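You operate a simulated robot arm through the tools that you are given. There is no shell and no other tool. Be economical: measure what you need, move in short steps, check, and stop when the job is done.

The job below is to be done with a simulated robot arm. You get a single attempt, and the scene is never put back.

## Task
Grease the middle of the threaded rod; set out the drawer's wing nuts.
Fine: grease from this bench's tin; nuts from the bench drawer to the orange tray; brush back in its holder, drawer shut. Set down upright: red brush. Where these are worked on the way, their far stop is far enough and under half their travel is too little: bench drawer. A coat counts when it lies all over at full strength: go over it till it gets no stronger.

It is judged by the outcome, as a careful person would: the job done as asked, and still so three seconds after it is handed in. It fails if anything else is knocked over, pushed out of place, dropped, spilled or broken.

## Robot
A 7-joint arm with a two-finger parallel gripper on a trunk, on a base that drives. Base frame: it is fixed to the floor where the robot stands at the start and does not move with it; the origin is under the middle of the robot, x ahead of it, y to its left, z up; the surface under the hand at the start is at about z = 0.88. Readings come in m, degrees, newtons and seconds.
With the tool pointing down near the work surface it reaches from about 0.28 to 0.64 m from the robot's upright axis, wherever it stands. Its first joint turns from -166.0 to 166.0 degrees. Places, roughly: bench drawer [0.3, 0.6, 0.8]; grease tin [0.5, 0, 0.9]; middle of the threaded rod [0.3, 0, 0.9]; tray [0.7, 1.1, 0.9]. Payload 1.57 kg.
The tool frame sits at the grasp point between the pads (the TCP): z along the fingers, y along the line on which they close. The tips reach 0.03 m beyond it. The gripper opens to 0.08 m. The fingers are 0.017 m wide and 0.012 m thick; the gripper's body (0.04 by 0.082 m) begins 0.08 m behind the TCP.
Orientation is that of the tool frame in the base frame, as a unit quaternion [x, y, z, w]. With the fingers straight down and closing along the base's y, the tool's x points along the base's -x, its y along +y and its z along -z.

## Interface
- The arm moves only by the tool send_rows. Its argument "increments" is a list of rows, each an object (a shift or turn left out is 0, a gripper value left out holds the last) with "translation": the shift along the base's x, y, z in m, a list of three; "angular": the turn, a rotation vector about the base's x, y, z in degrees, a list of three; "gripper": the gripper command, from -1 (fully open) to 1 (shut), values between in proportion. In form: [{"translation": [dx, dy, dz], "angular": [wx, wy, wz], "gripper": gripper}, ...]. A call has 1 to 20 rows; each row is the pose to reach, as a shift and turn from the pose commanded when the call began. Rows are played at 5 a second. More than 0.05 m and 8.6 degrees between two rows, or a gripper value outside its range, and nothing of the call is played. Where a pose cannot be reached the arm comes as near as it can. A force on the tool above 40 N (or 10 N above the force at the start of the call, whichever is more), or a blocked arm, ends the call early, and 0.2 s more pass. The fingers move at their own pace (about 0.072 m/s each) and stop on an object; they squeeze with about 35 N. The grip force told is the motor's: it shows also when the fingers shut on nothing. Time passes only in rows, and 0.2 s behind the last, so rows that repeat a pose let the fingers close. The reply holds the time, the measured pose of the TCP, the force on the tool along the base axes, the opening and the grip force, in the units named above and with some noise, with the torque about the TCP (base axes, N m) and any sound that the robot's microphone picked up.
- Cameras (640 x 400 px; columns grow to the right, rows downward): "scene" is now at [0.2147, 0.0541, 1.3795]; the picture's right is [0.78, -0.63, 0.00], its down [-0.52, -0.64, -0.57] and it looks along [0.36, 0.44, -0.82] (base axes); focal length 224 px, centre (320, 200). "wrist" rides on the gripper at [0.072, -0.007, -0.122] in the tool frame; the picture's right is [0.09, 1.00, 0.00], its down [-0.84, 0.08, -0.54] and it looks along [-0.54, 0.05, 0.84] (tool axes); focal length 238 px, centre (320, 200). There is no depth. A picture from a camera that has moved, and an enlarged one, comes with that camera's place and axes in the base frame and with its lens.
- capture(camera): a new picture of that camera. The clock stands still meanwhile.
- lift_body(by): slides the trunk up (or, below 0, down) by that many m; the arm and the scene camera ride with it, the base frame stays. It gives what a move gives, with no picture.
- drive_base(legs): drives the robot by 1 to 6 legs, each [ahead, left, turn to the left] in m, m and degrees, along the robot's own axes; the way and the turn of a leg run together, so that a leg with both is an arc; at most 1.5 m and 180 degrees a leg. The arm and the cameras ride along, it lands a little off, and it stops where it bumps. It gives what a move gives.
- aim_head(pan, tilt): turns the head with the scene camera to pan (to the left, within 86 degrees either way) and tilt (down, from -29 to 69), counted from straight ahead of the robot. It gives what a move gives.
- enlarge(camera, box): a new picture of the part [left, top, right, bottom] of that camera's present view, enlarged. The clock stands still meanwhile.
- job_done(): hands the job in; it is judged then, once.

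Go step by step. Nothing tells you exact positions but the pictures and the camera data: compare them with the known pose of the tool, close in by small moves and look again before you grip or let go. The budget is 120 turns and 78 pictures, counting those below and the enlarged ones. Unless the task says otherwise, let go and move clear before handing in, and close with one line.

The tools are called after "Request:" as name(argument=value, ...) on one line, values as JSON. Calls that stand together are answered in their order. send_rows: Moves the arm, as the interface text tells. Its arguments: {"type":"object","properties":{"increments":{"type":"array","items":{"type":"object","properties":{"translation":{"type":"array","items":{"type":"number"}},"angular":{"type":"array","items":{"type":"number"}},"gripper":{"type":"number"}}}}},"required":["increments"]} The other tools are called the same way: lift_body (by) slides the trunk up or down; drive_base (legs) drives the base; aim_head (pan, tilt) turns the head that bears the scene camera; capture (camera) takes a picture; enlarge (camera, box) takes an enlarged picture of a part of a camera's view; job_done () hands the job in.

At the start:

```text
time_s: 0.0
eef_pos: [0.2389, 0.2089, 1.2062]
tcp_rot: [0.01, 0.989, -0.15, 0.004]
contact_force: [0.0, 0.8, -0.7]
wrist_torque: [-0.01, 0.0, 0.01]
gripper_width: 0.0801
gripper_force: 0.0
trunk travel left (down, up): [-0.625, 0.365]
robot x, y, heading: [-0.0009, 0.0008, -0.1]
head pan, tilt: [51.1, 55.4]
```

scene: 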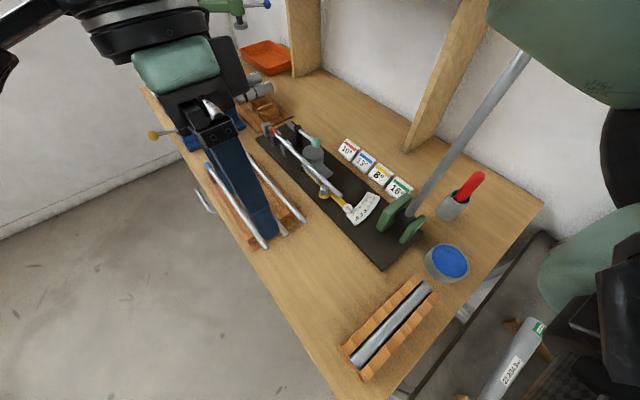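
wrist: 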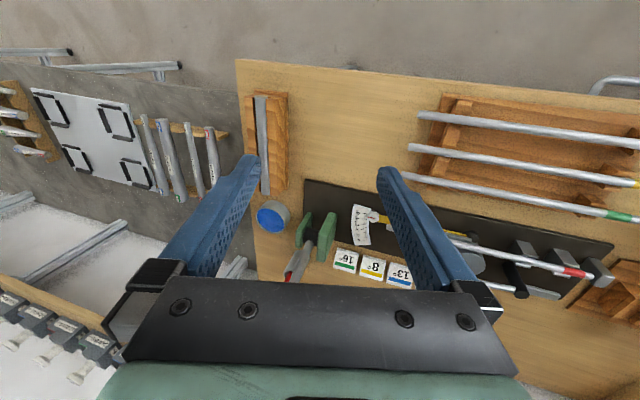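

I see the bench ahead of me: blue disc (grease tin) near (0.51, 0.01), red brush in a holder near (0.65, 0.07), rod in a wooden cradle near (0.33, 0.0). First I take closer looks.

Request:
enlarge(camera="scene", box=[320, 150, 560, 390])

Request:
enlarge(camera="scene", box=[140, 20, 340, 260])

```text
1.67 times, centred on (440, 270) of scene
camera zoom: at [0.2147, 0.0541, 1.3795], right [0.78, -0.63, 0.0], down [-0.52, -0.64, -0.57], along [0.36, 0.44, -0.82], focal length 374 px, centre (120, 83)
```

zoom: 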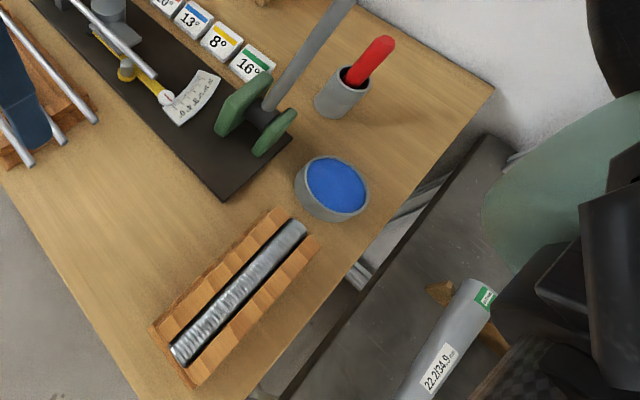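

```text
1.67 times, centred on (240, 140) of scene
camera zoom: at [0.2147, 0.0541, 1.3795], right [0.78, -0.63, 0.0], down [-0.52, -0.64, -0.57], along [0.36, 0.44, -0.82], focal length 374 px, centre (453, 300)
```

zoom: 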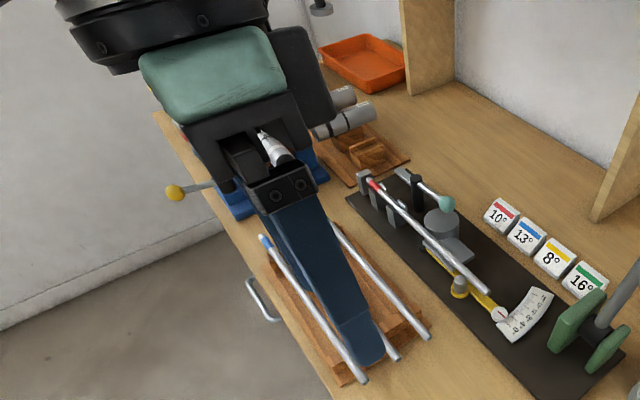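

The tin is open with blue grease; brush stands in a grey cup near the bender's upright lever. I check the lever with the wrist view to place it.

Request:
enlarge(camera="wrist", box=[220, 80, 460, 300])

Request:
send_rows(increments=[{"angular": [8, 0, 0]}, {"angular": [16, 0, 0]}, {"angular": [17, 0, 0]}])

```text
1.82 times, centred on (340, 190) of wrist
camera zoom: at [0.1659, 0.2395, 1.3228], right [-0.07, 0.95, -0.3], down [0.84, 0.22, 0.5], along [0.55, -0.21, -0.81], focal length 433 px, centre (284, 218)
```

zoom: 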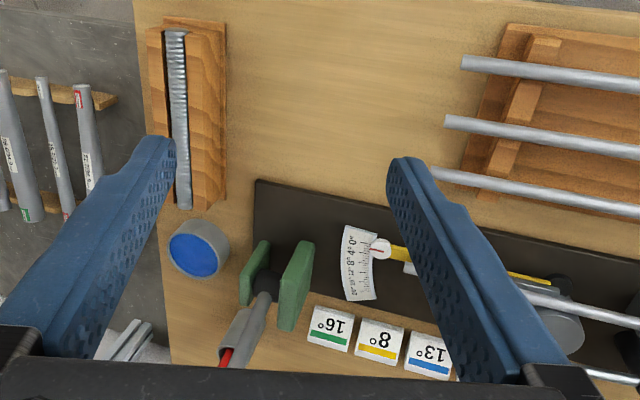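

```text
time_s: 0.8
eef_pos: [0.238, 0.2062, 1.1941]
tcp_rot: [0.012, 1.0, -0.022, -0.002]
contact_force: [0.2, -0.7, -0.3]
wrist_torque: [0.02, 0.0, -0.03]
gripper_width: 0.0803
gripper_force: 0.1
trunk travel left (down, up): [-0.625, 0.365]
robot x, y, heading: [-0.0018, -0.0003, -0.1]
head pan, tilt: [51.1, 55.4]
```

The bender lever looks vertical at about (0.55, 0.125), reaching z ≈ 1.27, so I want to come to the brush from the right. I look around to the right and left for driving room.

Request:
aim_head(pan=-35, tilt=50)

Request:
capture(camera="scene")

Request:
aim_head(pan=5, tilt=40)

Request:
capture(camera="scene")

```text
time_s: 2.4
eef_pos: [0.237, 0.205, 1.1957]
tcp_rot: [0.012, 1.0, -0.021, -0.002]
contact_force: [-0.5, -0.4, -0.5]
wrist_torque: [0.02, -0.04, 0.03]
gripper_width: 0.08
gripper_force: 0.0
trunk travel left (down, up): [-0.625, 0.365]
robot x, y, heading: [0.0015, -0.0019, 0.1]
head pan, tilt: [-35.0, 50.0]
```

```text
72 pictures are left
camera scene: at [0.2328, -0.0459, 1.3864], right [-0.57, -0.82, 0.0], down [-0.63, 0.44, -0.64], along [0.53, -0.37, -0.77], focal length 224 px, centre (320, 200)
```

scene: 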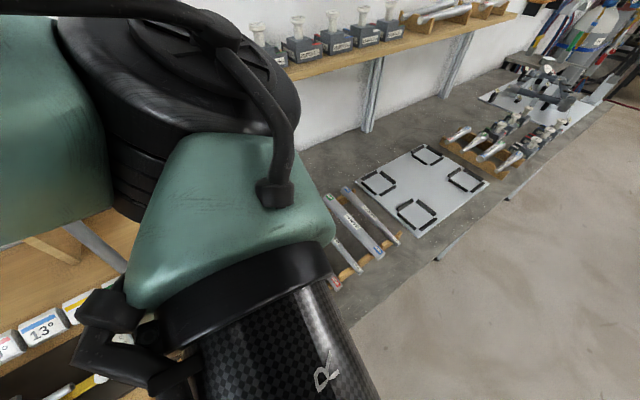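

```text
time_s: 3.5
eef_pos: [0.2387, 0.2047, 1.1953]
tcp_rot: [0.013, 1.0, -0.02, -0.002]
contact_force: [-0.5, -0.6, 0.4]
wrist_torque: [-0.01, 0.04, 0.01]
gripper_width: 0.0802
gripper_force: 0.0
trunk travel left (down, up): [-0.625, 0.365]
robot x, y, heading: [0.0015, -0.001, -0.0]
head pan, tilt: [5.0, 40.0]
```

```text
71 pictures are left
camera scene: at [0.2544, 0.0055, 1.4006], right [0.09, -1.0, 0.0], down [-0.64, -0.06, -0.77], along [0.76, 0.07, -0.64], focal length 224 px, centre (320, 200)
```

scene: 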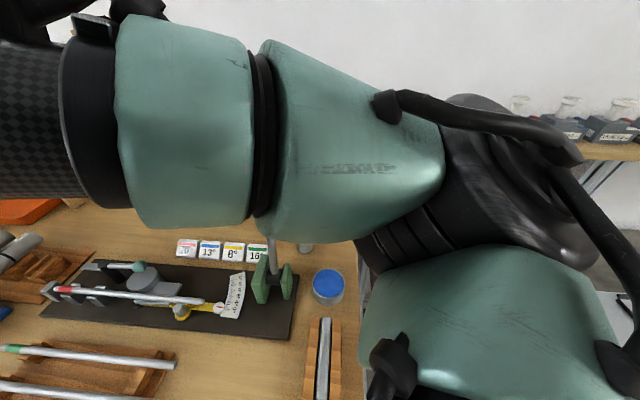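

The arm's elbow hangs over the lever, so I raise the trunk first and then look again from the lifted camera.

Request:
lift_body(by=0.2)

Request:
aim_head(pan=5, tilt=55)

Request:
capture(camera="scene")

Request:
capture(camera="wrist")

```text
time_s: 5.6
eef_pos: [0.238, 0.2055, 1.3943]
tcp_rot: [0.01, 1.0, -0.02, -0.001]
contact_force: [0.2, -0.6, 0.2]
wrist_torque: [0.0, -0.02, 0.02]
gripper_width: 0.0801
gripper_force: 0.1
trunk travel left (down, up): [-0.825, 0.165]
robot x, y, heading: [-0.0002, 0.0031, -0.1]
head pan, tilt: [5.0, 40.0]
```

```text
time_s: 6.4
eef_pos: [0.2368, 0.2044, 1.3947]
tcp_rot: [0.011, 1.0, -0.02, -0.001]
contact_force: [-0.3, -1.0, 0.2]
wrist_torque: [0.01, -0.04, 0.03]
gripper_width: 0.0801
gripper_force: 0.0
trunk travel left (down, up): [-0.825, 0.165]
robot x, y, heading: [0.0003, -0.0002, 0.1]
head pan, tilt: [5.0, 55.0]
```

```text
70 pictures are left
camera scene: at [0.2416, 0.0045, 1.58], right [0.09, -1.0, 0.0], down [-0.82, -0.07, -0.57], along [0.57, 0.05, -0.82], focal length 224 px, centre (320, 200)
```

scene: 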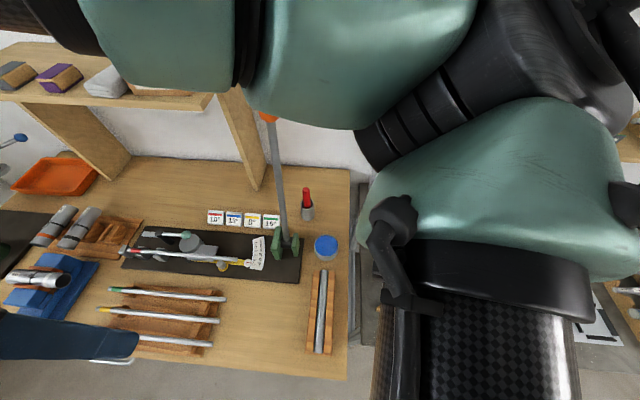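

```text
69 pictures are left
camera wrist: at [0.1663, 0.2039, 1.5175], right [-0.07, 1.0, -0.04], down [0.84, 0.08, 0.54], along [0.54, 0.01, -0.84], focal length 238 px, centre (320, 200)
```

wrist: 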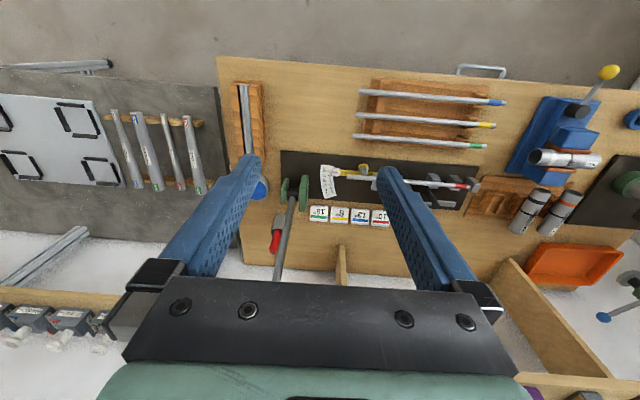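

Lever runs up from about (0.55,0.125) to an orange grip at z ≈ 1.33+; the brush stands at about (0.65,0.08). I shift the base 0.2 m to the right so the hand can come in from the right, away from the lever.

Request:
drive_base(legs=[[0, -0.2, 0]])

Request:
capture(camera="scene")

```text
time_s: 8.0
eef_pos: [0.2392, 0.0071, 1.3953]
tcp_rot: [0.014, 1.0, -0.02, -0.002]
contact_force: [0.7, 0.1, -0.2]
wrist_torque: [0.01, 0.0, 0.01]
gripper_width: 0.0803
gripper_force: 0.2
trunk travel left (down, up): [-0.825, 0.165]
robot x, y, heading: [0.0029, -0.1984, -0.5]
head pan, tilt: [5.0, 55.0]
```

```text
68 pictures are left
camera scene: at [0.2409, -0.1932, 1.5799], right [0.08, -1.0, 0.0], down [-0.82, -0.07, -0.57], along [0.57, 0.05, -0.82], focal length 224 px, centre (320, 200)
```

scene: 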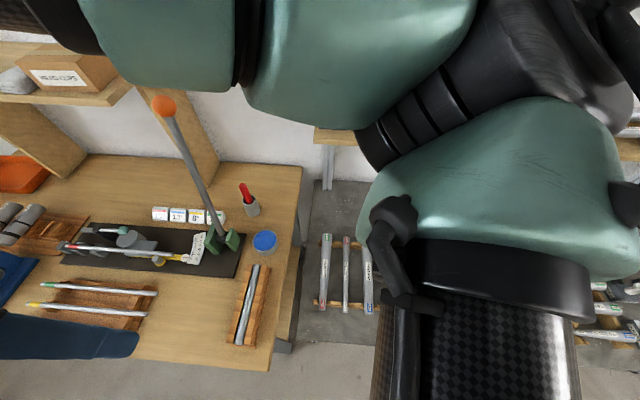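

The orange lever ball is at about (0.605, 0.136, 1.336), brush at (0.65, 0.08). I yaw the hand 60° and bring it forward to the right of the lever.

Request:
send_rows(increments=[{"translation": [0.02, -0.007, -0.01], "angular": [0, 0, 8]}, {"translation": [0.04, -0.014, -0.02], "angular": [0, 0, 16]}, {"translation": [0.06, -0.021, -0.03], "angular": [0, 0, 24]}, {"translation": [0.08, -0.028, -0.04], "angular": [0, 0, 32]}, {"translation": [0.1, -0.035, -0.05], "angular": [0, 0, 40]}, {"translation": [0.12, -0.042, -0.06], "angular": [0, 0, 48]}, {"translation": [0.14, -0.05, -0.08], "angular": [0, 0, 56]}, {"translation": [0.16, -0.057, -0.095], "angular": [0, 0, 60]}, {"translation": [0.16, -0.057, -0.095], "angular": [0, 0, 60]}])

Request:
capture(camera="scene")

```text
time_s: 10.0
eef_pos: [0.3992, -0.0492, 1.3006]
tcp_rot: [-0.489, 0.872, -0.018, 0.009]
contact_force: [0.2, -0.1, -0.3]
wrist_torque: [-0.03, 0.02, 0.01]
gripper_width: 0.08
gripper_force: 0.2
trunk travel left (down, up): [-0.825, 0.165]
robot x, y, heading: [-0.0006, -0.196, -0.4]
head pan, tilt: [5.0, 55.0]
```

```text
67 pictures are left
camera scene: at [0.2406, -0.1934, 1.58], right [0.08, -1.0, 0.0], down [-0.82, -0.07, -0.57], along [0.57, 0.05, -0.82], focal length 224 px, centre (320, 200)
```

scene: 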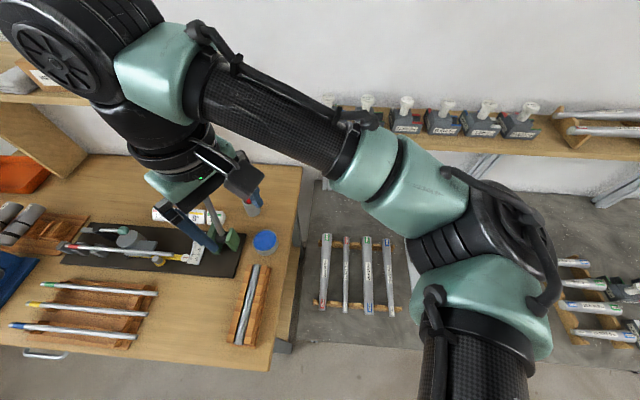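

The elbow lies to the right and the forearm comes in from the right, which suits the plan. I tilt the hand 35° so the wrist leans away from the lever, and move to the staging point.

Request:
send_rows(increments=[{"translation": [0.01, 0, 0], "angular": [6.9, -4, 0]}, {"translation": [0.02, 0, 0], "angular": [13.8, -8, 0]}, {"translation": [0.05, 0, -0.02], "angular": [20.7, -12, 0]}, {"translation": [0.08, 0, -0.04], "angular": [26, -15, 0]}, {"translation": [0.11, 0.01, -0.07], "angular": [30.3, -17.5, 0]}, {"translation": [0.14, 0.02, -0.09], "angular": [30.3, -17.5, 0]}, {"translation": [0.17, 0.03, -0.11], "angular": [30.3, -17.5, 0]}, {"translation": [0.19, 0.04, -0.13], "angular": [30.3, -17.5, 0]}, {"translation": [0.19, 0.04, -0.13], "angular": [30.3, -17.5, 0]}])

Request:
capture(camera="scene")

Request:
capture(camera="wrist")

```text
time_s: 12.0
eef_pos: [0.5885, -0.012, 1.1716]
tcp_rot: [-0.461, 0.835, 0.136, 0.267]
contact_force: [0.4, 0.6, -0.1]
wrist_torque: [-0.04, 0.03, -0.02]
gripper_width: 0.0799
gripper_force: 0.1
trunk travel left (down, up): [-0.825, 0.165]
robot x, y, heading: [-0.0001, -0.1966, -0.6]
head pan, tilt: [5.0, 55.0]
```

```text
66 pictures are left
camera scene: at [0.2406, -0.1937, 1.58], right [0.08, -1.0, 0.0], down [-0.82, -0.07, -0.57], along [0.57, 0.05, -0.82], focal length 224 px, centre (320, 200)
```

scene: 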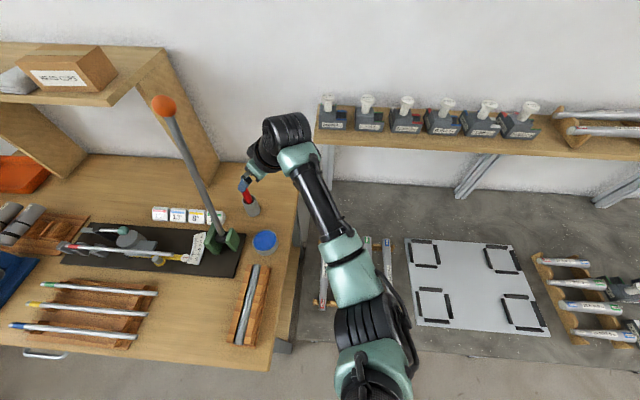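

```text
65 pictures are left
camera wrist: at [0.5245, -0.1237, 1.2306], right [-0.88, 0.47, -0.07], down [0.12, 0.37, 0.92], along [0.46, 0.8, -0.38], focal length 238 px, centre (320, 200)
```

wrist: 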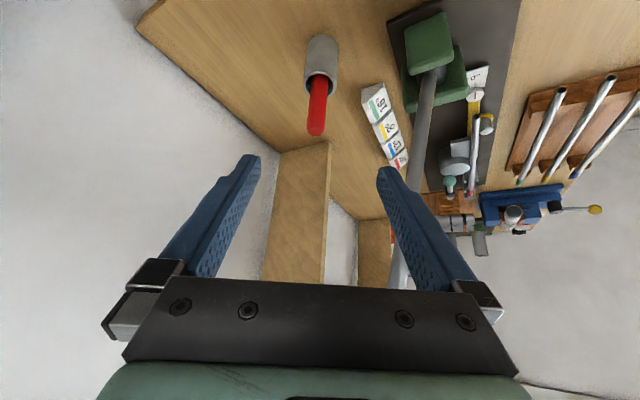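

The view is clear: brush upright at (0.660, 0.087), top z ≈ 1.032, cup rim around 0.95. I approach along the tool axis with open fingers to z ≈ 1.005.

Request:
send_rows(increments=[{"translation": [0.015, 0.016, -0.024], "gripper": -1}, {"translation": [0.028, 0.035, -0.06]}, {"translation": [0.04, 0.053, -0.09]}, {"translation": [0.05, 0.068, -0.115]}, {"translation": [0.061, 0.083, -0.14]}, {"translation": [0.066, 0.091, -0.153]}, {"translation": [0.0715, 0.099, -0.1666]}, {"translation": [0.0715, 0.099, -0.1666]}])

Request:
capture(camera="wrist")

Request:
enlarge(camera="scene", box=[140, 80, 340, 280])

```text
time_s: 13.8
eef_pos: [0.6518, 0.0798, 1.0157]
tcp_rot: [-0.461, 0.836, 0.136, 0.266]
contact_force: [0.1, 0.5, 0.4]
wrist_torque: [-0.02, 0.02, -0.01]
gripper_width: 0.0799
gripper_force: 0.1
out of reach, approached as far as the arm can: row 7, 8
trunk travel left (down, up): [-0.825, 0.165]
robot x, y, heading: [-0.0029, -0.193, -0.4]
head pan, tilt: [5.0, 55.0]
```

```text
64 pictures are left
camera wrist: at [0.5878, -0.0313, 1.0752], right [-0.88, 0.47, -0.07], down [0.12, 0.37, 0.92], along [0.46, 0.8, -0.38], focal length 238 px, centre (320, 200)
```

wrist: 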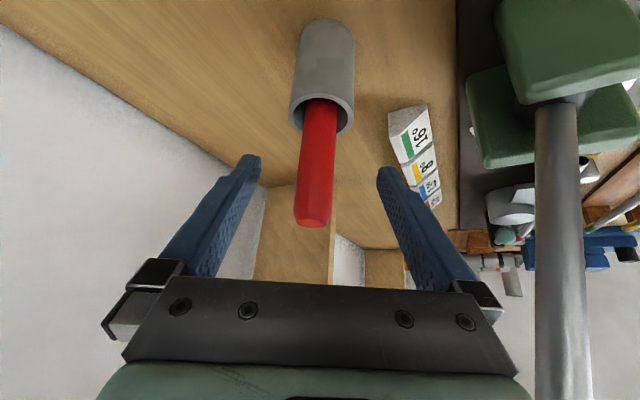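

```text
2.00 times, centred on (240, 180) of scene
camera zoom: at [0.241, -0.1932, 1.5799], right [0.08, -1.0, 0.0], down [-0.82, -0.07, -0.57], along [0.57, 0.05, -0.82], focal length 448 px, centre (480, 240)
```

zoom: 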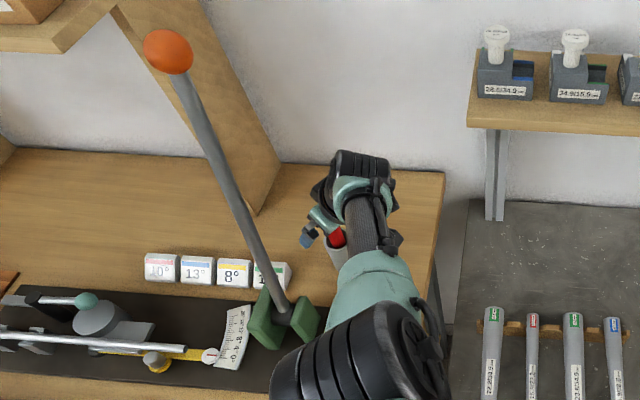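

The arm is at its reach limit about 1 cm short; the brush is centred between the fingers. I raise the hand 0.1 m, lower the trunk 0.1 m, then finish the approach.

Request:
send_rows(increments=[{"translation": [0, 0, 0.03]}, {"translation": [0, 0, 0.06]}, {"translation": [0, 0, 0.09]}, {"translation": [0, 0, 0.12]}, {"translation": [0, 0, 0.12]}])

Request:
lift_body(by=-0.12)

```text
time_s: 15.0
eef_pos: [0.6506, 0.0813, 1.134]
tcp_rot: [-0.461, 0.836, 0.136, 0.267]
contact_force: [0.7, 0.5, 1.0]
wrist_torque: [0.0, 0.01, 0.0]
gripper_width: 0.0801
gripper_force: 0.1
trunk travel left (down, up): [-0.825, 0.165]
robot x, y, heading: [0.0004, -0.1962, -0.4]
head pan, tilt: [5.0, 55.0]
```

```text
time_s: 16.5
eef_pos: [0.6509, 0.0798, 1.0132]
tcp_rot: [-0.46, 0.836, 0.136, 0.267]
contact_force: [-0.2, -0.1, 0.7]
wrist_torque: [-0.01, 0.03, 0.02]
gripper_width: 0.0798
gripper_force: 0.1
trunk travel left (down, up): [-0.705, 0.285]
robot x, y, heading: [0.0018, -0.1987, -0.5]
head pan, tilt: [5.0, 55.0]
```

Request:
send_rows(increments=[{"translation": [0.005, 0.004, -0.005]}, {"translation": [0.009, 0.007, -0.01]}, {"translation": [0.009, 0.007, -0.01]}])

Request:
capture(camera="wrist")

```text
time_s: 17.3
eef_pos: [0.6601, 0.0867, 1.0034]
tcp_rot: [-0.461, 0.836, 0.137, 0.266]
contact_force: [-0.3, 0.1, 0.1]
wrist_torque: [0.0, -0.02, -0.03]
gripper_width: 0.08
gripper_force: 0.0
trunk travel left (down, up): [-0.705, 0.285]
robot x, y, heading: [-0.0006, -0.1982, -0.1]
head pan, tilt: [5.0, 55.0]
```

```text
62 pictures are left
camera wrist: at [0.596, -0.0254, 1.063], right [-0.88, 0.47, -0.07], down [0.12, 0.37, 0.92], along [0.46, 0.8, -0.38], focal length 238 px, centre (320, 200)
```

wrist: 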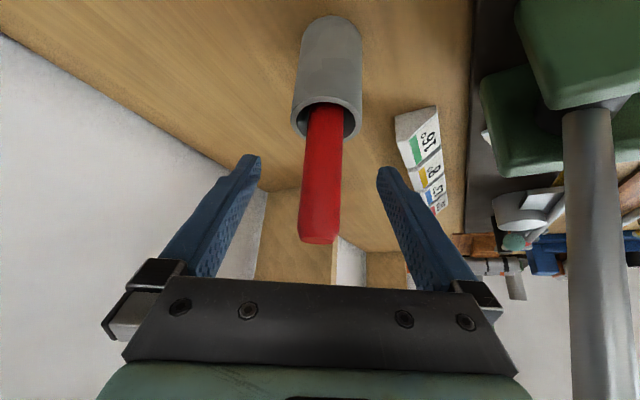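

The handle is centred at the TCP. I close the gripper and then lift slightly to check.

Request:
send_rows(increments=[{"gripper": 0.2}, {"gripper": 0.6}, {"gripper": 1}, {"gripper": 1}, {"gripper": 1}])

Request:
send_rows(increments=[{"translation": [0, 0, 0.02]}, {"translation": [0, 0, 0.04]}, {"translation": [0, 0, 0.07]}, {"translation": [0, 0, 0.1]}, {"translation": [0, 0, 0.1]}])

Request:
capture(camera="wrist")

Request:
enlarge(camera="scene", box=[180, 100, 380, 300])

```text
time_s: 18.5
eef_pos: [0.66, 0.0874, 1.004]
tcp_rot: [-0.461, 0.835, 0.136, 0.267]
contact_force: [0.4, 0.0, 1.4]
wrist_torque: [0.02, -0.06, -0.04]
gripper_width: 0.0235
gripper_force: 34.9
trunk travel left (down, up): [-0.705, 0.285]
robot x, y, heading: [-0.0007, -0.198, -0.3]
head pan, tilt: [5.0, 55.0]
```

```text
time_s: 19.7
eef_pos: [0.6601, 0.0857, 1.1029]
tcp_rot: [-0.461, 0.836, 0.137, 0.266]
contact_force: [-0.1, -0.9, -0.6]
wrist_torque: [0.0, 0.01, -0.01]
gripper_width: 0.0234
gripper_force: 35.0
trunk travel left (down, up): [-0.705, 0.285]
robot x, y, heading: [-0.0032, -0.1944, -0.5]
head pan, tilt: [5.0, 55.0]
```

```text
61 pictures are left
camera wrist: at [0.5962, -0.0255, 1.1627], right [-0.88, 0.47, -0.07], down [0.12, 0.37, 0.92], along [0.46, 0.8, -0.38], focal length 238 px, centre (320, 200)
```

wrist: 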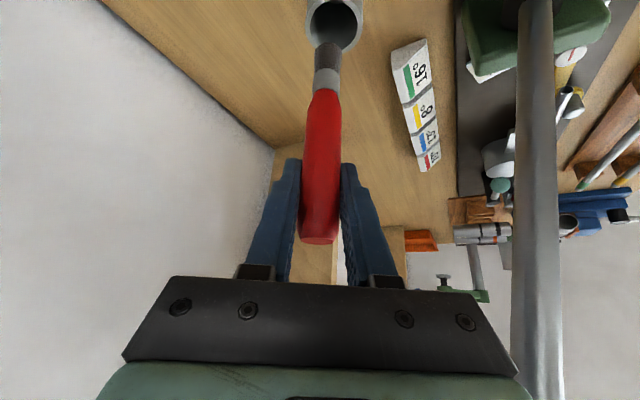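

```text
2.00 times, centred on (280, 200) of scene
camera zoom: at [0.2412, -0.1933, 1.4599], right [0.08, -1.0, 0.0], down [-0.82, -0.07, -0.57], along [0.57, 0.05, -0.82], focal length 448 px, centre (400, 200)
```

zoom: 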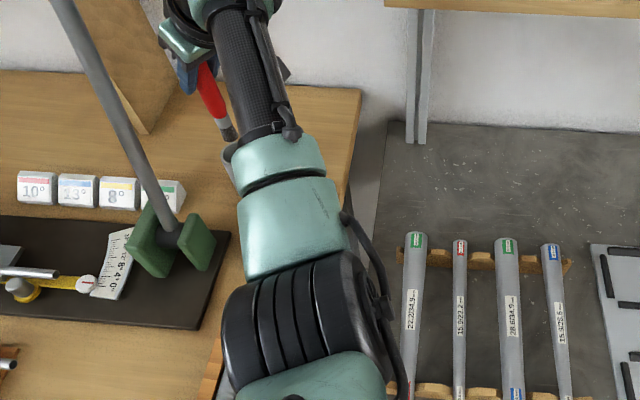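

The brush is held, tip about 0.12 m below the TCP. I move right then back to above the tin at (0.525, 0.010).

Request:
send_rows(increments=[{"translation": [-0.01, -0.04, 0]}, {"translation": [-0.04, -0.075, 0]}, {"translation": [-0.08, -0.076, 0]}, {"translation": [-0.11, -0.076, 0]}, {"translation": [-0.135, -0.076, -0.01]}, {"translation": [-0.135, -0.076, -0.02]}, {"translation": [-0.135, -0.076, -0.02]}])

Request:
capture(camera="wrist")

Request:
capture(camera="scene")

```text
time_s: 21.3
eef_pos: [0.5261, 0.0129, 1.0812]
tcp_rot: [-0.461, 0.836, 0.137, 0.267]
contact_force: [0.1, 0.0, -0.1]
wrist_torque: [0.01, -0.01, 0.01]
gripper_width: 0.0231
gripper_force: 35.2
trunk travel left (down, up): [-0.705, 0.285]
robot x, y, heading: [-0.0023, -0.1962, -0.5]
head pan, tilt: [5.0, 55.0]
```

```text
59 pictures are left
camera wrist: at [0.462, -0.1002, 1.1406], right [-0.88, 0.47, -0.07], down [0.12, 0.37, 0.92], along [0.46, 0.8, -0.38], focal length 238 px, centre (320, 200)
```

wrist: 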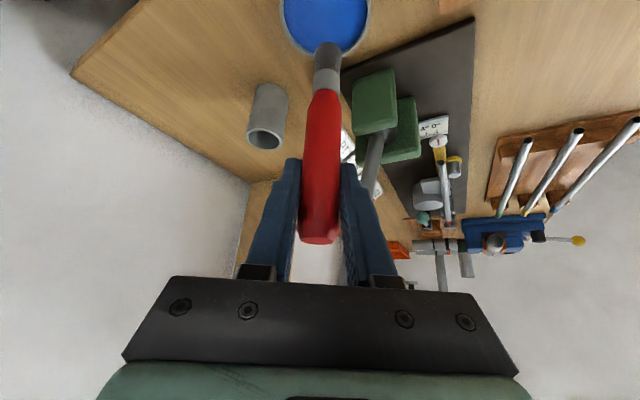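

```text
58 pictures are left
camera scene: at [0.2408, -0.1933, 1.4599], right [0.08, -1.0, 0.0], down [-0.82, -0.07, -0.57], along [0.57, 0.05, -0.82], focal length 224 px, centre (320, 200)
```

scene: 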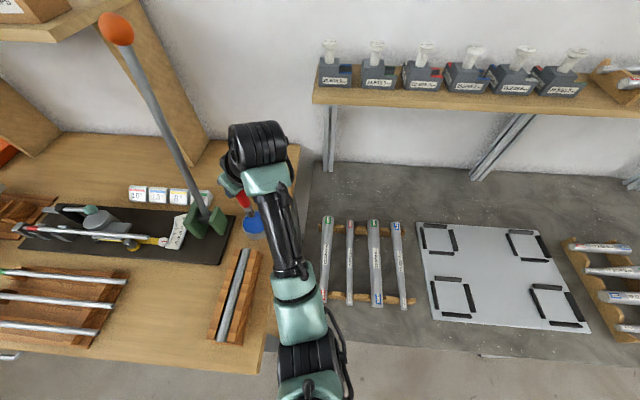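

The tip is over the tin's far side; tin centre about (0.53, 0.005). I lower the brush gradually into the grease.

Request:
send_rows(increments=[{"translation": [0.002, -0.005, -0.02]}, {"translation": [0.002, -0.005, -0.035]}, {"translation": [0.002, -0.005, -0.045]}, {"translation": [0.002, -0.005, -0.051]}, {"translation": [0.002, -0.005, -0.051]}])

Request:
capture(camera="wrist")

Request:
enlarge(camera="scene", box=[200, 180, 280, 260])

```text
time_s: 22.5
eef_pos: [0.5288, 0.006, 1.0331]
tcp_rot: [-0.461, 0.836, 0.137, 0.266]
contact_force: [0.5, 0.8, -0.7]
wrist_torque: [-0.02, 0.0, 0.02]
gripper_width: 0.0229
gripper_force: 35.1
trunk travel left (down, up): [-0.705, 0.285]
robot x, y, heading: [-0.0005, -0.1967, -0.4]
head pan, tilt: [5.0, 55.0]
```

```text
57 pictures are left
camera wrist: at [0.4638, -0.1057, 1.0913], right [-0.88, 0.47, -0.07], down [0.12, 0.37, 0.92], along [0.46, 0.8, -0.38], focal length 238 px, centre (320, 200)
```

wrist: 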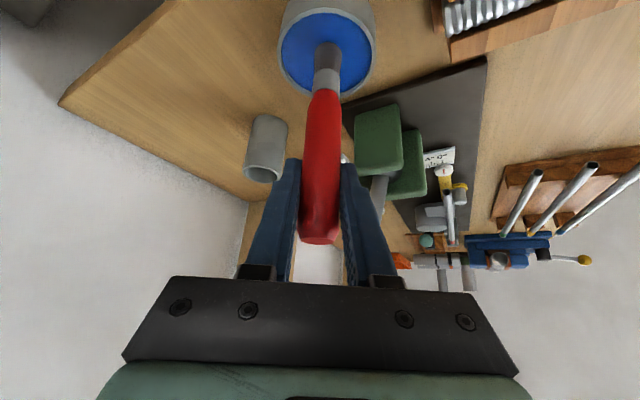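

```text
5.00 times, centred on (240, 220) of scene
camera zoom: at [0.241, -0.1934, 1.4599], right [0.08, -1.0, 0.0], down [-0.82, -0.07, -0.57], along [0.57, 0.05, -0.82], focal length 1121 px, centre (720, 100)
```

zoom: 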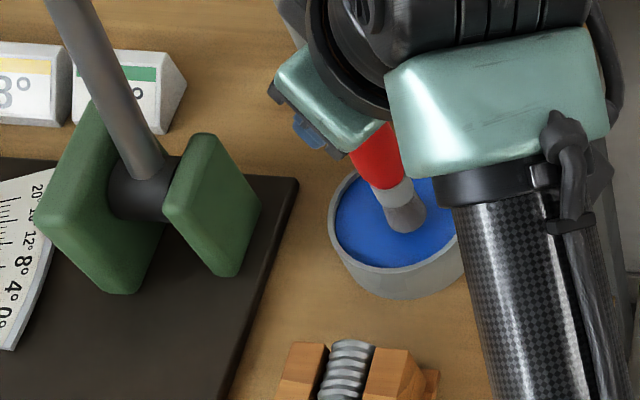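

The brush is centred over the grease, with the tip just above it. I lower further in small steps, watching the force.

Request:
send_rows(increments=[{"translation": [0, 0, -0.006]}, {"translation": [0, 0, -0.012]}, {"translation": [0, 0, -0.017]}, {"translation": [0, 0, -0.017]}])

Request:
enlarge(camera="scene", box=[200, 180, 280, 260])

```text
time_s: 23.5
eef_pos: [0.5286, 0.0074, 1.0209]
tcp_rot: [-0.46, 0.834, 0.135, 0.274]
contact_force: [-0.3, 2.0, 31.2]
wrist_torque: [0.22, 0.1, -0.01]
gripper_width: 0.023
gripper_force: 35.2
trunk travel left (down, up): [-0.705, 0.285]
robot x, y, heading: [-0.0028, -0.1958, -0.6]
head pan, tilt: [5.0, 55.0]
```

```text
5.00 times, centred on (240, 220) of scene
camera zoom: at [0.2379, -0.1944, 1.4607], right [0.08, -1.0, 0.0], down [-0.81, -0.07, -0.58], along [0.57, 0.05, -0.82], focal length 1121 px, centre (720, 100)
```

zoom: 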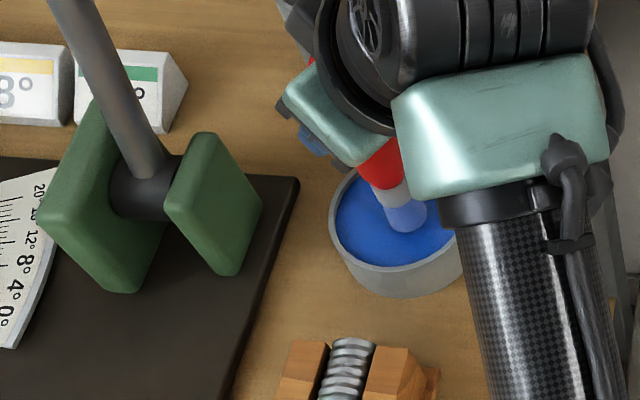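

The tip is loaded with blue grease (contact at TCP z ≈ 1.021). I lift it out straight and carry it above the middle of the rod at (0.35, 0.012).

Request:
send_rows(increments=[{"translation": [0, 0, 0.03]}, {"translation": [0, 0, 0.06]}, {"translation": [0, 0, 0.09]}, {"translation": [-0.04, 0.002, 0.09]}, {"translation": [-0.08, 0.004, 0.09]}, {"translation": [-0.12, 0.005, 0.09]}, {"translation": [-0.15, 0.006, 0.09]}, {"translation": [-0.178, 0.006, 0.09]}, {"translation": [-0.178, 0.006, 0.09]}])

Request:
capture(camera="wrist")

Request:
capture(camera="scene")

```text
time_s: 25.5
eef_pos: [0.3496, 0.0117, 1.1053]
tcp_rot: [-0.46, 0.836, 0.137, 0.265]
contact_force: [-0.7, 0.2, -0.5]
wrist_torque: [-0.02, 0.01, 0.03]
gripper_width: 0.0225
gripper_force: 34.6
trunk travel left (down, up): [-0.705, 0.285]
robot x, y, heading: [-0.0043, -0.1957, -0.2]
head pan, tilt: [5.0, 55.0]
```

```text
54 pictures are left
camera wrist: at [0.2846, -0.1002, 1.1647], right [-0.88, 0.47, -0.07], down [0.13, 0.37, 0.92], along [0.46, 0.8, -0.38], focal length 238 px, centre (320, 200)
```

wrist: 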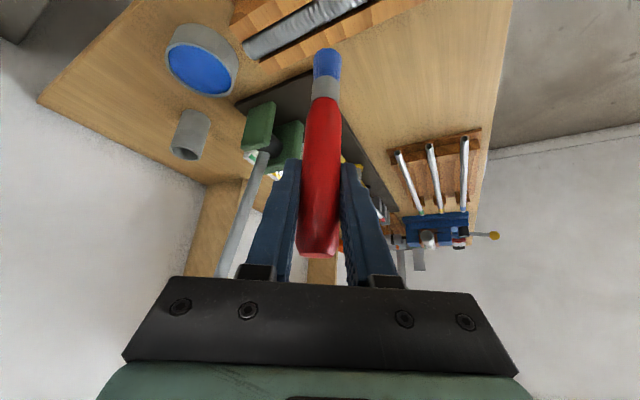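

```text
53 pictures are left
camera scene: at [0.2413, -0.1933, 1.4598], right [0.08, -1.0, 0.0], down [-0.82, -0.07, -0.57], along [0.57, 0.05, -0.82], focal length 224 px, centre (320, 200)
```

scene: 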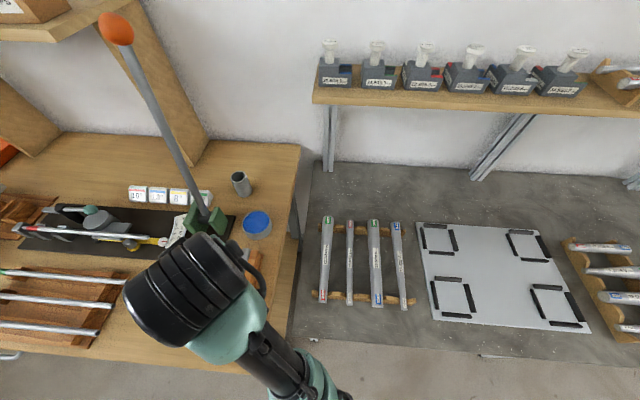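

I'm above the rod. I lower part of the way and look again from the wrist to line the tip up with the rod.

Request:
send_rows(increments=[{"translation": [0, 0, -0.02]}, {"translation": [0, 0.0, -0.04]}, {"translation": [0, 0.0, -0.045]}, {"translation": [0, 0.0, -0.045]}])

Request:
enlarge(camera="wrist", box=[200, 0, 440, 150])

```text
time_s: 26.5
eef_pos: [0.3491, 0.0116, 1.0592]
tcp_rot: [-0.46, 0.836, 0.136, 0.266]
contact_force: [0.7, -0.4, -0.6]
wrist_torque: [0.03, 0.03, -0.01]
gripper_width: 0.0229
gripper_force: 34.9
trunk travel left (down, up): [-0.705, 0.285]
robot x, y, heading: [0.0003, -0.1936, -0.5]
head pan, tilt: [5.0, 55.0]
```

```text
2.67 times, centred on (320, 75) of wrist
camera zoom: at [0.2846, -0.1006, 1.1186], right [-0.88, 0.47, -0.07], down [0.12, 0.37, 0.92], along [0.46, 0.8, -0.38], focal length 636 px, centre (320, 533)
```

zoom: 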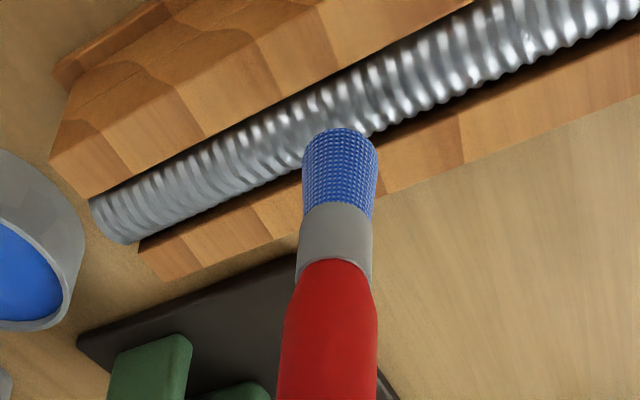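

The tip sits nearly over the rod's middle (≈0.352, 0.012). I nudge +y 3 mm and descend in small steps to light contact.

Request:
send_rows(increments=[{"translation": [0.002, 0.003, -0.005]}, {"translation": [0.002, 0.003, -0.01]}, {"translation": [0.002, 0.003, -0.014]}, {"translation": [0.002, 0.003, -0.014]}])

Request:
enlarge(camera="wrist", box=[200, 0, 440, 150])

```text
time_s: 27.5
eef_pos: [0.351, 0.0157, 1.0454]
tcp_rot: [-0.46, 0.836, 0.136, 0.267]
contact_force: [-0.3, -0.6, -1.1]
wrist_torque: [0.0, -0.02, 0.02]
gripper_width: 0.0229
gripper_force: 34.9
trunk travel left (down, up): [-0.705, 0.285]
robot x, y, heading: [0.0022, -0.1939, -0.4]
head pan, tilt: [5.0, 55.0]
```

```text
2.67 times, centred on (320, 75) of wrist
camera zoom: at [0.2871, -0.0963, 1.1054], right [-0.88, 0.47, -0.07], down [0.13, 0.37, 0.92], along [0.46, 0.8, -0.38], focal length 636 px, centre (320, 533)
```

zoom: 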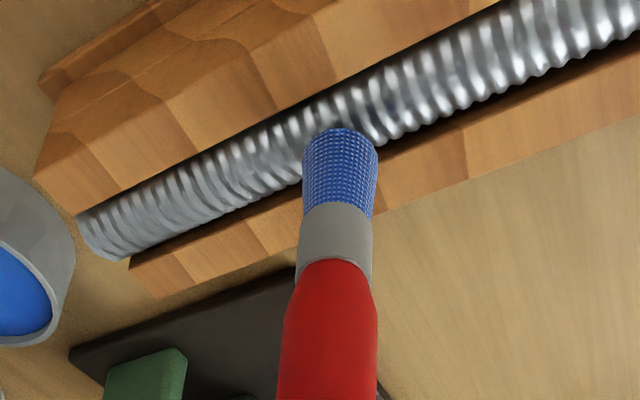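

No contact yet; I go on down in 3 mm steps.

Request:
send_rows(increments=[{"translation": [0, 0, -0.003]}, {"translation": [0, 0, -0.006]}, {"translation": [0, 0, -0.009]}, {"translation": [0, 0, -0.009]}])

Request:
enlarge(camera="wrist", box=[200, 0, 440, 150])

```text
time_s: 28.5
eef_pos: [0.3507, 0.0152, 1.0416]
tcp_rot: [-0.46, 0.834, 0.136, 0.272]
contact_force: [4.1, 2.0, 31.0]
wrist_torque: [0.13, -0.12, 0.04]
gripper_width: 0.0229
gripper_force: 35.4
trunk travel left (down, up): [-0.705, 0.285]
robot x, y, heading: [0.0015, -0.1987, -0.3]
head pan, tilt: [5.0, 55.0]
```

```text
2.67 times, centred on (320, 75) of wrist
camera zoom: at [0.2854, -0.097, 1.099], right [-0.88, 0.47, -0.08], down [0.11, 0.36, 0.92], along [0.46, 0.8, -0.37], focal length 636 px, centre (320, 533)
```

zoom: 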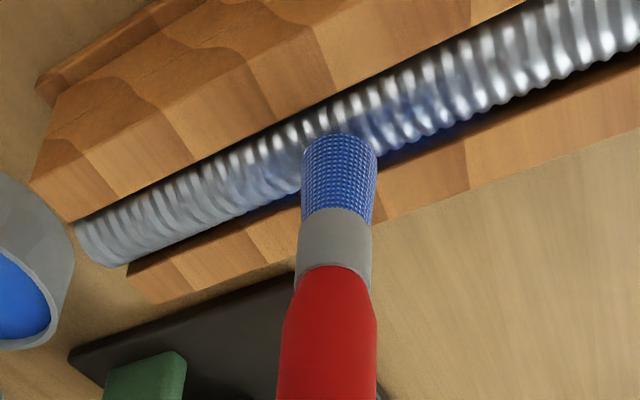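

Contact is made and a faint blue appears. I ease the pressure by 3 mm and stroke along the rod ±3.5 cm about the middle.

Request:
send_rows(increments=[{"translation": [0.01, 0, 0.003]}, {"translation": [0.02, 0, 0.003]}, {"translation": [0.03, 0, 0.003]}, {"translation": [0.035, 0, 0.003]}, {"translation": [0.025, 0, 0.003]}, {"translation": [0.015, 0, 0.003]}, {"translation": [0.005, 0, 0.003]}, {"translation": [-0.005, 0, 0.003]}, {"translation": [-0.015, 0, 0.003]}, {"translation": [-0.025, 0, 0.003]}, {"translation": [-0.035, 0, 0.003]}, {"translation": [-0.025, 0, 0.003]}, {"translation": [-0.015, 0, 0.003]}, {"translation": [-0.005, 0, 0.003]}, {"translation": [0.005, 0, 0.003]}, {"translation": [0.015, 0, 0.003]}, {"translation": [0.025, 0, 0.003]}, {"translation": [0.035, 0, 0.003]}])

Request:
capture(camera="wrist")

```text
time_s: 32.3
eef_pos: [0.3868, 0.0154, 1.0411]
tcp_rot: [-0.461, 0.836, 0.136, 0.267]
contact_force: [-0.3, 0.3, -0.2]
wrist_torque: [0.0, -0.02, -0.01]
gripper_width: 0.0228
gripper_force: 35.3
trunk travel left (down, up): [-0.705, 0.285]
robot x, y, heading: [-0.0018, -0.1977, -0.5]
head pan, tilt: [5.0, 55.0]
```

```text
49 pictures are left
camera wrist: at [0.3217, -0.0967, 1.1012], right [-0.88, 0.47, -0.07], down [0.12, 0.37, 0.92], along [0.46, 0.8, -0.38], focal length 238 px, centre (320, 200)
```

wrist: 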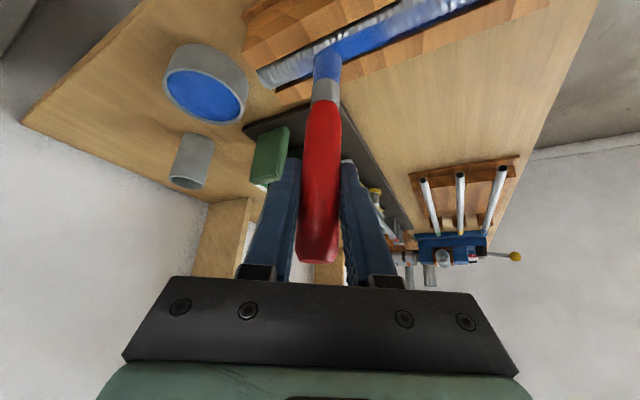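

The blue coat is building. I do more strokes slightly lower.

Request:
send_rows(increments=[{"translation": [-0.01, 0, -0.002]}, {"translation": [-0.02, 0, -0.002]}, {"translation": [-0.03, 0, -0.002]}, {"translation": [-0.04, 0, -0.002]}, {"translation": [-0.05, 0, -0.002]}, {"translation": [-0.06, 0, -0.002]}, {"translation": [-0.07, 0, -0.002]}, {"translation": [-0.08, 0, -0.002]}, {"translation": [-0.07, 0, -0.002]}, {"translation": [-0.06, 0, -0.002]}, {"translation": [-0.05, 0, -0.002]}, {"translation": [-0.04, 0, -0.002]}, {"translation": [-0.03, 0, -0.002]}, {"translation": [-0.02, 0, -0.002]}, {"translation": [-0.01, 0, -0.002]}, {"translation": [0, 0, -0.002]}, {"translation": [0.007, 0, -0.002]}, {"translation": [0.007, 0, 0.02]}, {"translation": [0.03, 0, 0.05]}, {"translation": [0.03, 0, 0.05]}])

Request:
enlarge(camera="wrist", box=[240, 0, 540, 120])

Request:
enlarge(camera="scene", box=[190, 220, 300, 360])

```text
time_s: 36.5
eef_pos: [0.4184, 0.0198, 1.0894]
tcp_rot: [-0.461, 0.836, 0.135, 0.265]
contact_force: [0.3, 0.7, -1.6]
wrist_torque: [0.03, 0.01, -0.04]
gripper_width: 0.0231
gripper_force: 35.1
trunk travel left (down, up): [-0.705, 0.285]
robot x, y, heading: [0.0014, -0.1954, -0.3]
head pan, tilt: [5.0, 55.0]
```

```text
2.13 times, centred on (390, 60) of wrist
camera zoom: at [0.3533, -0.0929, 1.1498], right [-0.88, 0.47, -0.07], down [0.13, 0.37, 0.92], along [0.46, 0.8, -0.38], focal length 508 px, centre (171, 499)
```

zoom: 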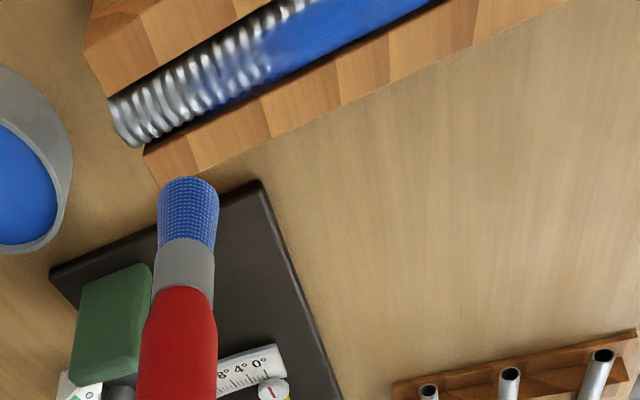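

```text
2.86 times, centred on (245, 290) of scene
camera zoom: at [0.2405, -0.1934, 1.46], right [0.08, -1.0, 0.0], down [-0.82, -0.07, -0.57], along [0.57, 0.05, -0.82], focal length 641 px, centre (534, -57)
```

zoom: 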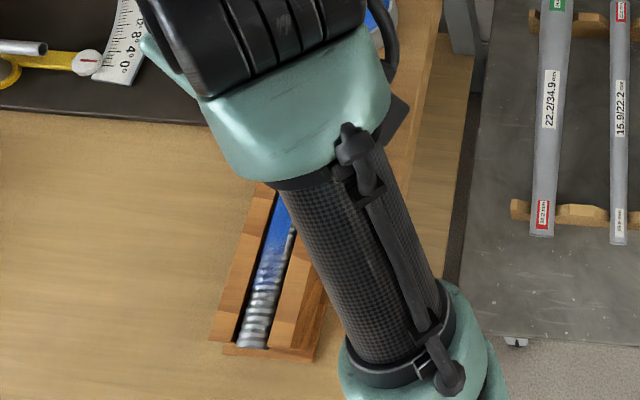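

The coat looks strong in the middle. I move the hand away to see the whole rod.

Request:
send_rows(increments=[{"translation": [0.04, -0.01, 0.02]}, {"translation": [0.08, -0.02, 0.02]}, {"translation": [0.11, -0.02, 0.03]}, {"translation": [0.11, -0.02, 0.03]}])

Request:
enlarge(camera="scene", box=[180, 230, 300, 350])

```text
time_s: 37.5
eef_pos: [0.5257, -0.0032, 1.1223]
tcp_rot: [-0.46, 0.836, 0.136, 0.267]
contact_force: [0.1, 0.3, -0.2]
wrist_torque: [-0.02, 0.01, 0.01]
gripper_width: 0.0227
gripper_force: 34.4
trunk travel left (down, up): [-0.705, 0.285]
robot x, y, heading: [-0.0014, -0.1947, -0.3]
head pan, tilt: [5.0, 55.0]
```

```text
3.33 times, centred on (240, 290) of scene
camera zoom: at [0.2406, -0.1934, 1.46], right [0.08, -1.0, 0.0], down [-0.82, -0.07, -0.57], along [0.57, 0.05, -0.82], focal length 747 px, centre (587, -100)
```

zoom: 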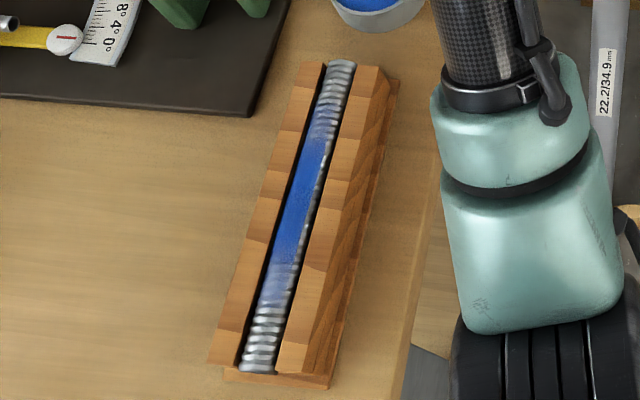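

The middle is well coated, though the −y side has some silver edges. I re-dip and go over it again with a small sideways offset.

Request:
send_rows(increments=[{"translation": [0.003, 0.009, -0.03]}, {"translation": [0.003, 0.009, -0.06]}, {"translation": [0.003, 0.009, -0.085]}, {"translation": [0.003, 0.009, -0.095]}, {"translation": [0.003, 0.009, -0.103]}, {"translation": [0.003, 0.009, -0.103]}, {"translation": [0.003, 0.009, -0.103]}])

Request:
send_rows(increments=[{"translation": [0, 0, 0.03]}, {"translation": [0, 0, 0.06]}, {"translation": [0, 0, 0.08]}, {"translation": [-0.04, 0, 0.08]}, {"translation": [-0.08, 0, 0.08]}, {"translation": [-0.11, 0.001, 0.08]}, {"translation": [-0.139, 0.003, 0.08]}, {"translation": [-0.139, 0.003, 0.06]}, {"translation": [-0.139, 0.003, 0.04]}, {"translation": [-0.139, 0.003, 0.03]}, {"translation": [-0.139, 0.003, 0.03]}])

```text
time_s: 39.1
eef_pos: [0.5292, 0.0059, 1.0179]
tcp_rot: [-0.46, 0.836, 0.136, 0.266]
contact_force: [-0.5, -0.1, 2.4]
wrist_torque: [0.08, 0.01, -0.01]
gripper_width: 0.0229
gripper_force: 34.4
trunk travel left (down, up): [-0.705, 0.285]
robot x, y, heading: [-0.0006, -0.1955, -0.5]
head pan, tilt: [5.0, 55.0]
```

```text
time_s: 41.5
eef_pos: [0.3913, 0.0063, 1.0477]
tcp_rot: [-0.461, 0.836, 0.136, 0.266]
contact_force: [-0.2, -0.9, -0.5]
wrist_torque: [0.01, 0.01, -0.01]
gripper_width: 0.0228
gripper_force: 35.4
trunk travel left (down, up): [-0.705, 0.285]
robot x, y, heading: [0.0006, -0.1979, -0.6]
head pan, tilt: [5.0, 55.0]
```

Dipped. Now two stroke sets along the rod, at slightly different y.

Request:
send_rows(increments=[{"translation": [0, 0.002, -0.006]}, {"translation": [-0.01, 0.002, -0.009]}, {"translation": [-0.02, 0.002, -0.009]}, {"translation": [-0.03, 0.002, -0.009]}, {"translation": [-0.04, 0.002, -0.009]}, {"translation": [-0.05, 0.002, -0.009]}, {"translation": [-0.06, 0.002, -0.009]}, {"translation": [-0.07, 0.002, -0.009]}, {"translation": [-0.08, 0.002, -0.009]}, {"translation": [-0.08, 0.005, -0.009]}, {"translation": [-0.07, 0.005, -0.009]}, {"translation": [-0.06, 0.005, -0.009]}, {"translation": [-0.05, 0.005, -0.009]}, {"translation": [-0.04, 0.005, -0.009]}, {"translation": [-0.03, 0.005, -0.009]}, {"translation": [-0.02, 0.005, -0.009]}, {"translation": [-0.01, 0.005, -0.009]}, {"translation": [0, 0.005, -0.009]}, {"translation": [0, 0.005, -0.009]}])

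Request:
send_rows(increments=[{"translation": [-0.01, 0.003, -0.001]}, {"translation": [-0.02, 0.003, -0.001]}, {"translation": [-0.03, 0.003, -0.001]}, {"translation": [-0.04, 0.003, -0.001]}, {"translation": [-0.05, 0.003, -0.001]}, {"translation": [-0.06, 0.003, -0.001]}, {"translation": [-0.07, 0.003, -0.001]}, {"translation": [-0.08, 0.003, -0.001]}, {"translation": [-0.07, -0.002, -0.001]}, {"translation": [-0.06, -0.002, -0.001]}, {"translation": [-0.05, -0.002, -0.001]}, {"translation": [-0.04, -0.002, -0.001]}, {"translation": [-0.03, -0.002, -0.001]}, {"translation": [-0.02, -0.002, -0.001]}, {"translation": [-0.01, -0.002, -0.001]}, {"translation": [0, -0.002, -0.001]}, {"translation": [0, -0.002, 0.03]}, {"translation": [0.04, -0.002, 0.06]}, {"translation": [0.09, -0.002, 0.08]}, {"translation": [0.138, -0.003, 0.08]}])

Request:
enlarge(camera="scene", box=[190, 230, 290, 350])

```text
time_s: 45.5
eef_pos: [0.3897, 0.0106, 1.0409]
tcp_rot: [-0.46, 0.836, 0.136, 0.268]
contact_force: [-4.1, -0.7, 13.7]
wrist_torque: [0.07, 0.35, 0.01]
gripper_width: 0.0225
gripper_force: 35.1
trunk travel left (down, up): [-0.705, 0.285]
robot x, y, heading: [-0.0023, -0.1947, -0.3]
head pan, tilt: [5.0, 55.0]
```

```text
refused: row 19 steps farther than a row can; nothing moved
```

```text
3.33 times, centred on (240, 290) of scene
camera zoom: at [0.2394, -0.1939, 1.4602], right [0.08, -1.0, 0.0], down [-0.82, -0.07, -0.57], along [0.57, 0.05, -0.82], focal length 747 px, centre (587, -100)
```

zoom: 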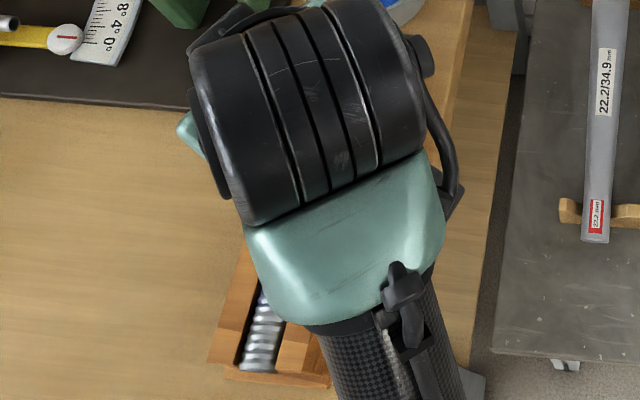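

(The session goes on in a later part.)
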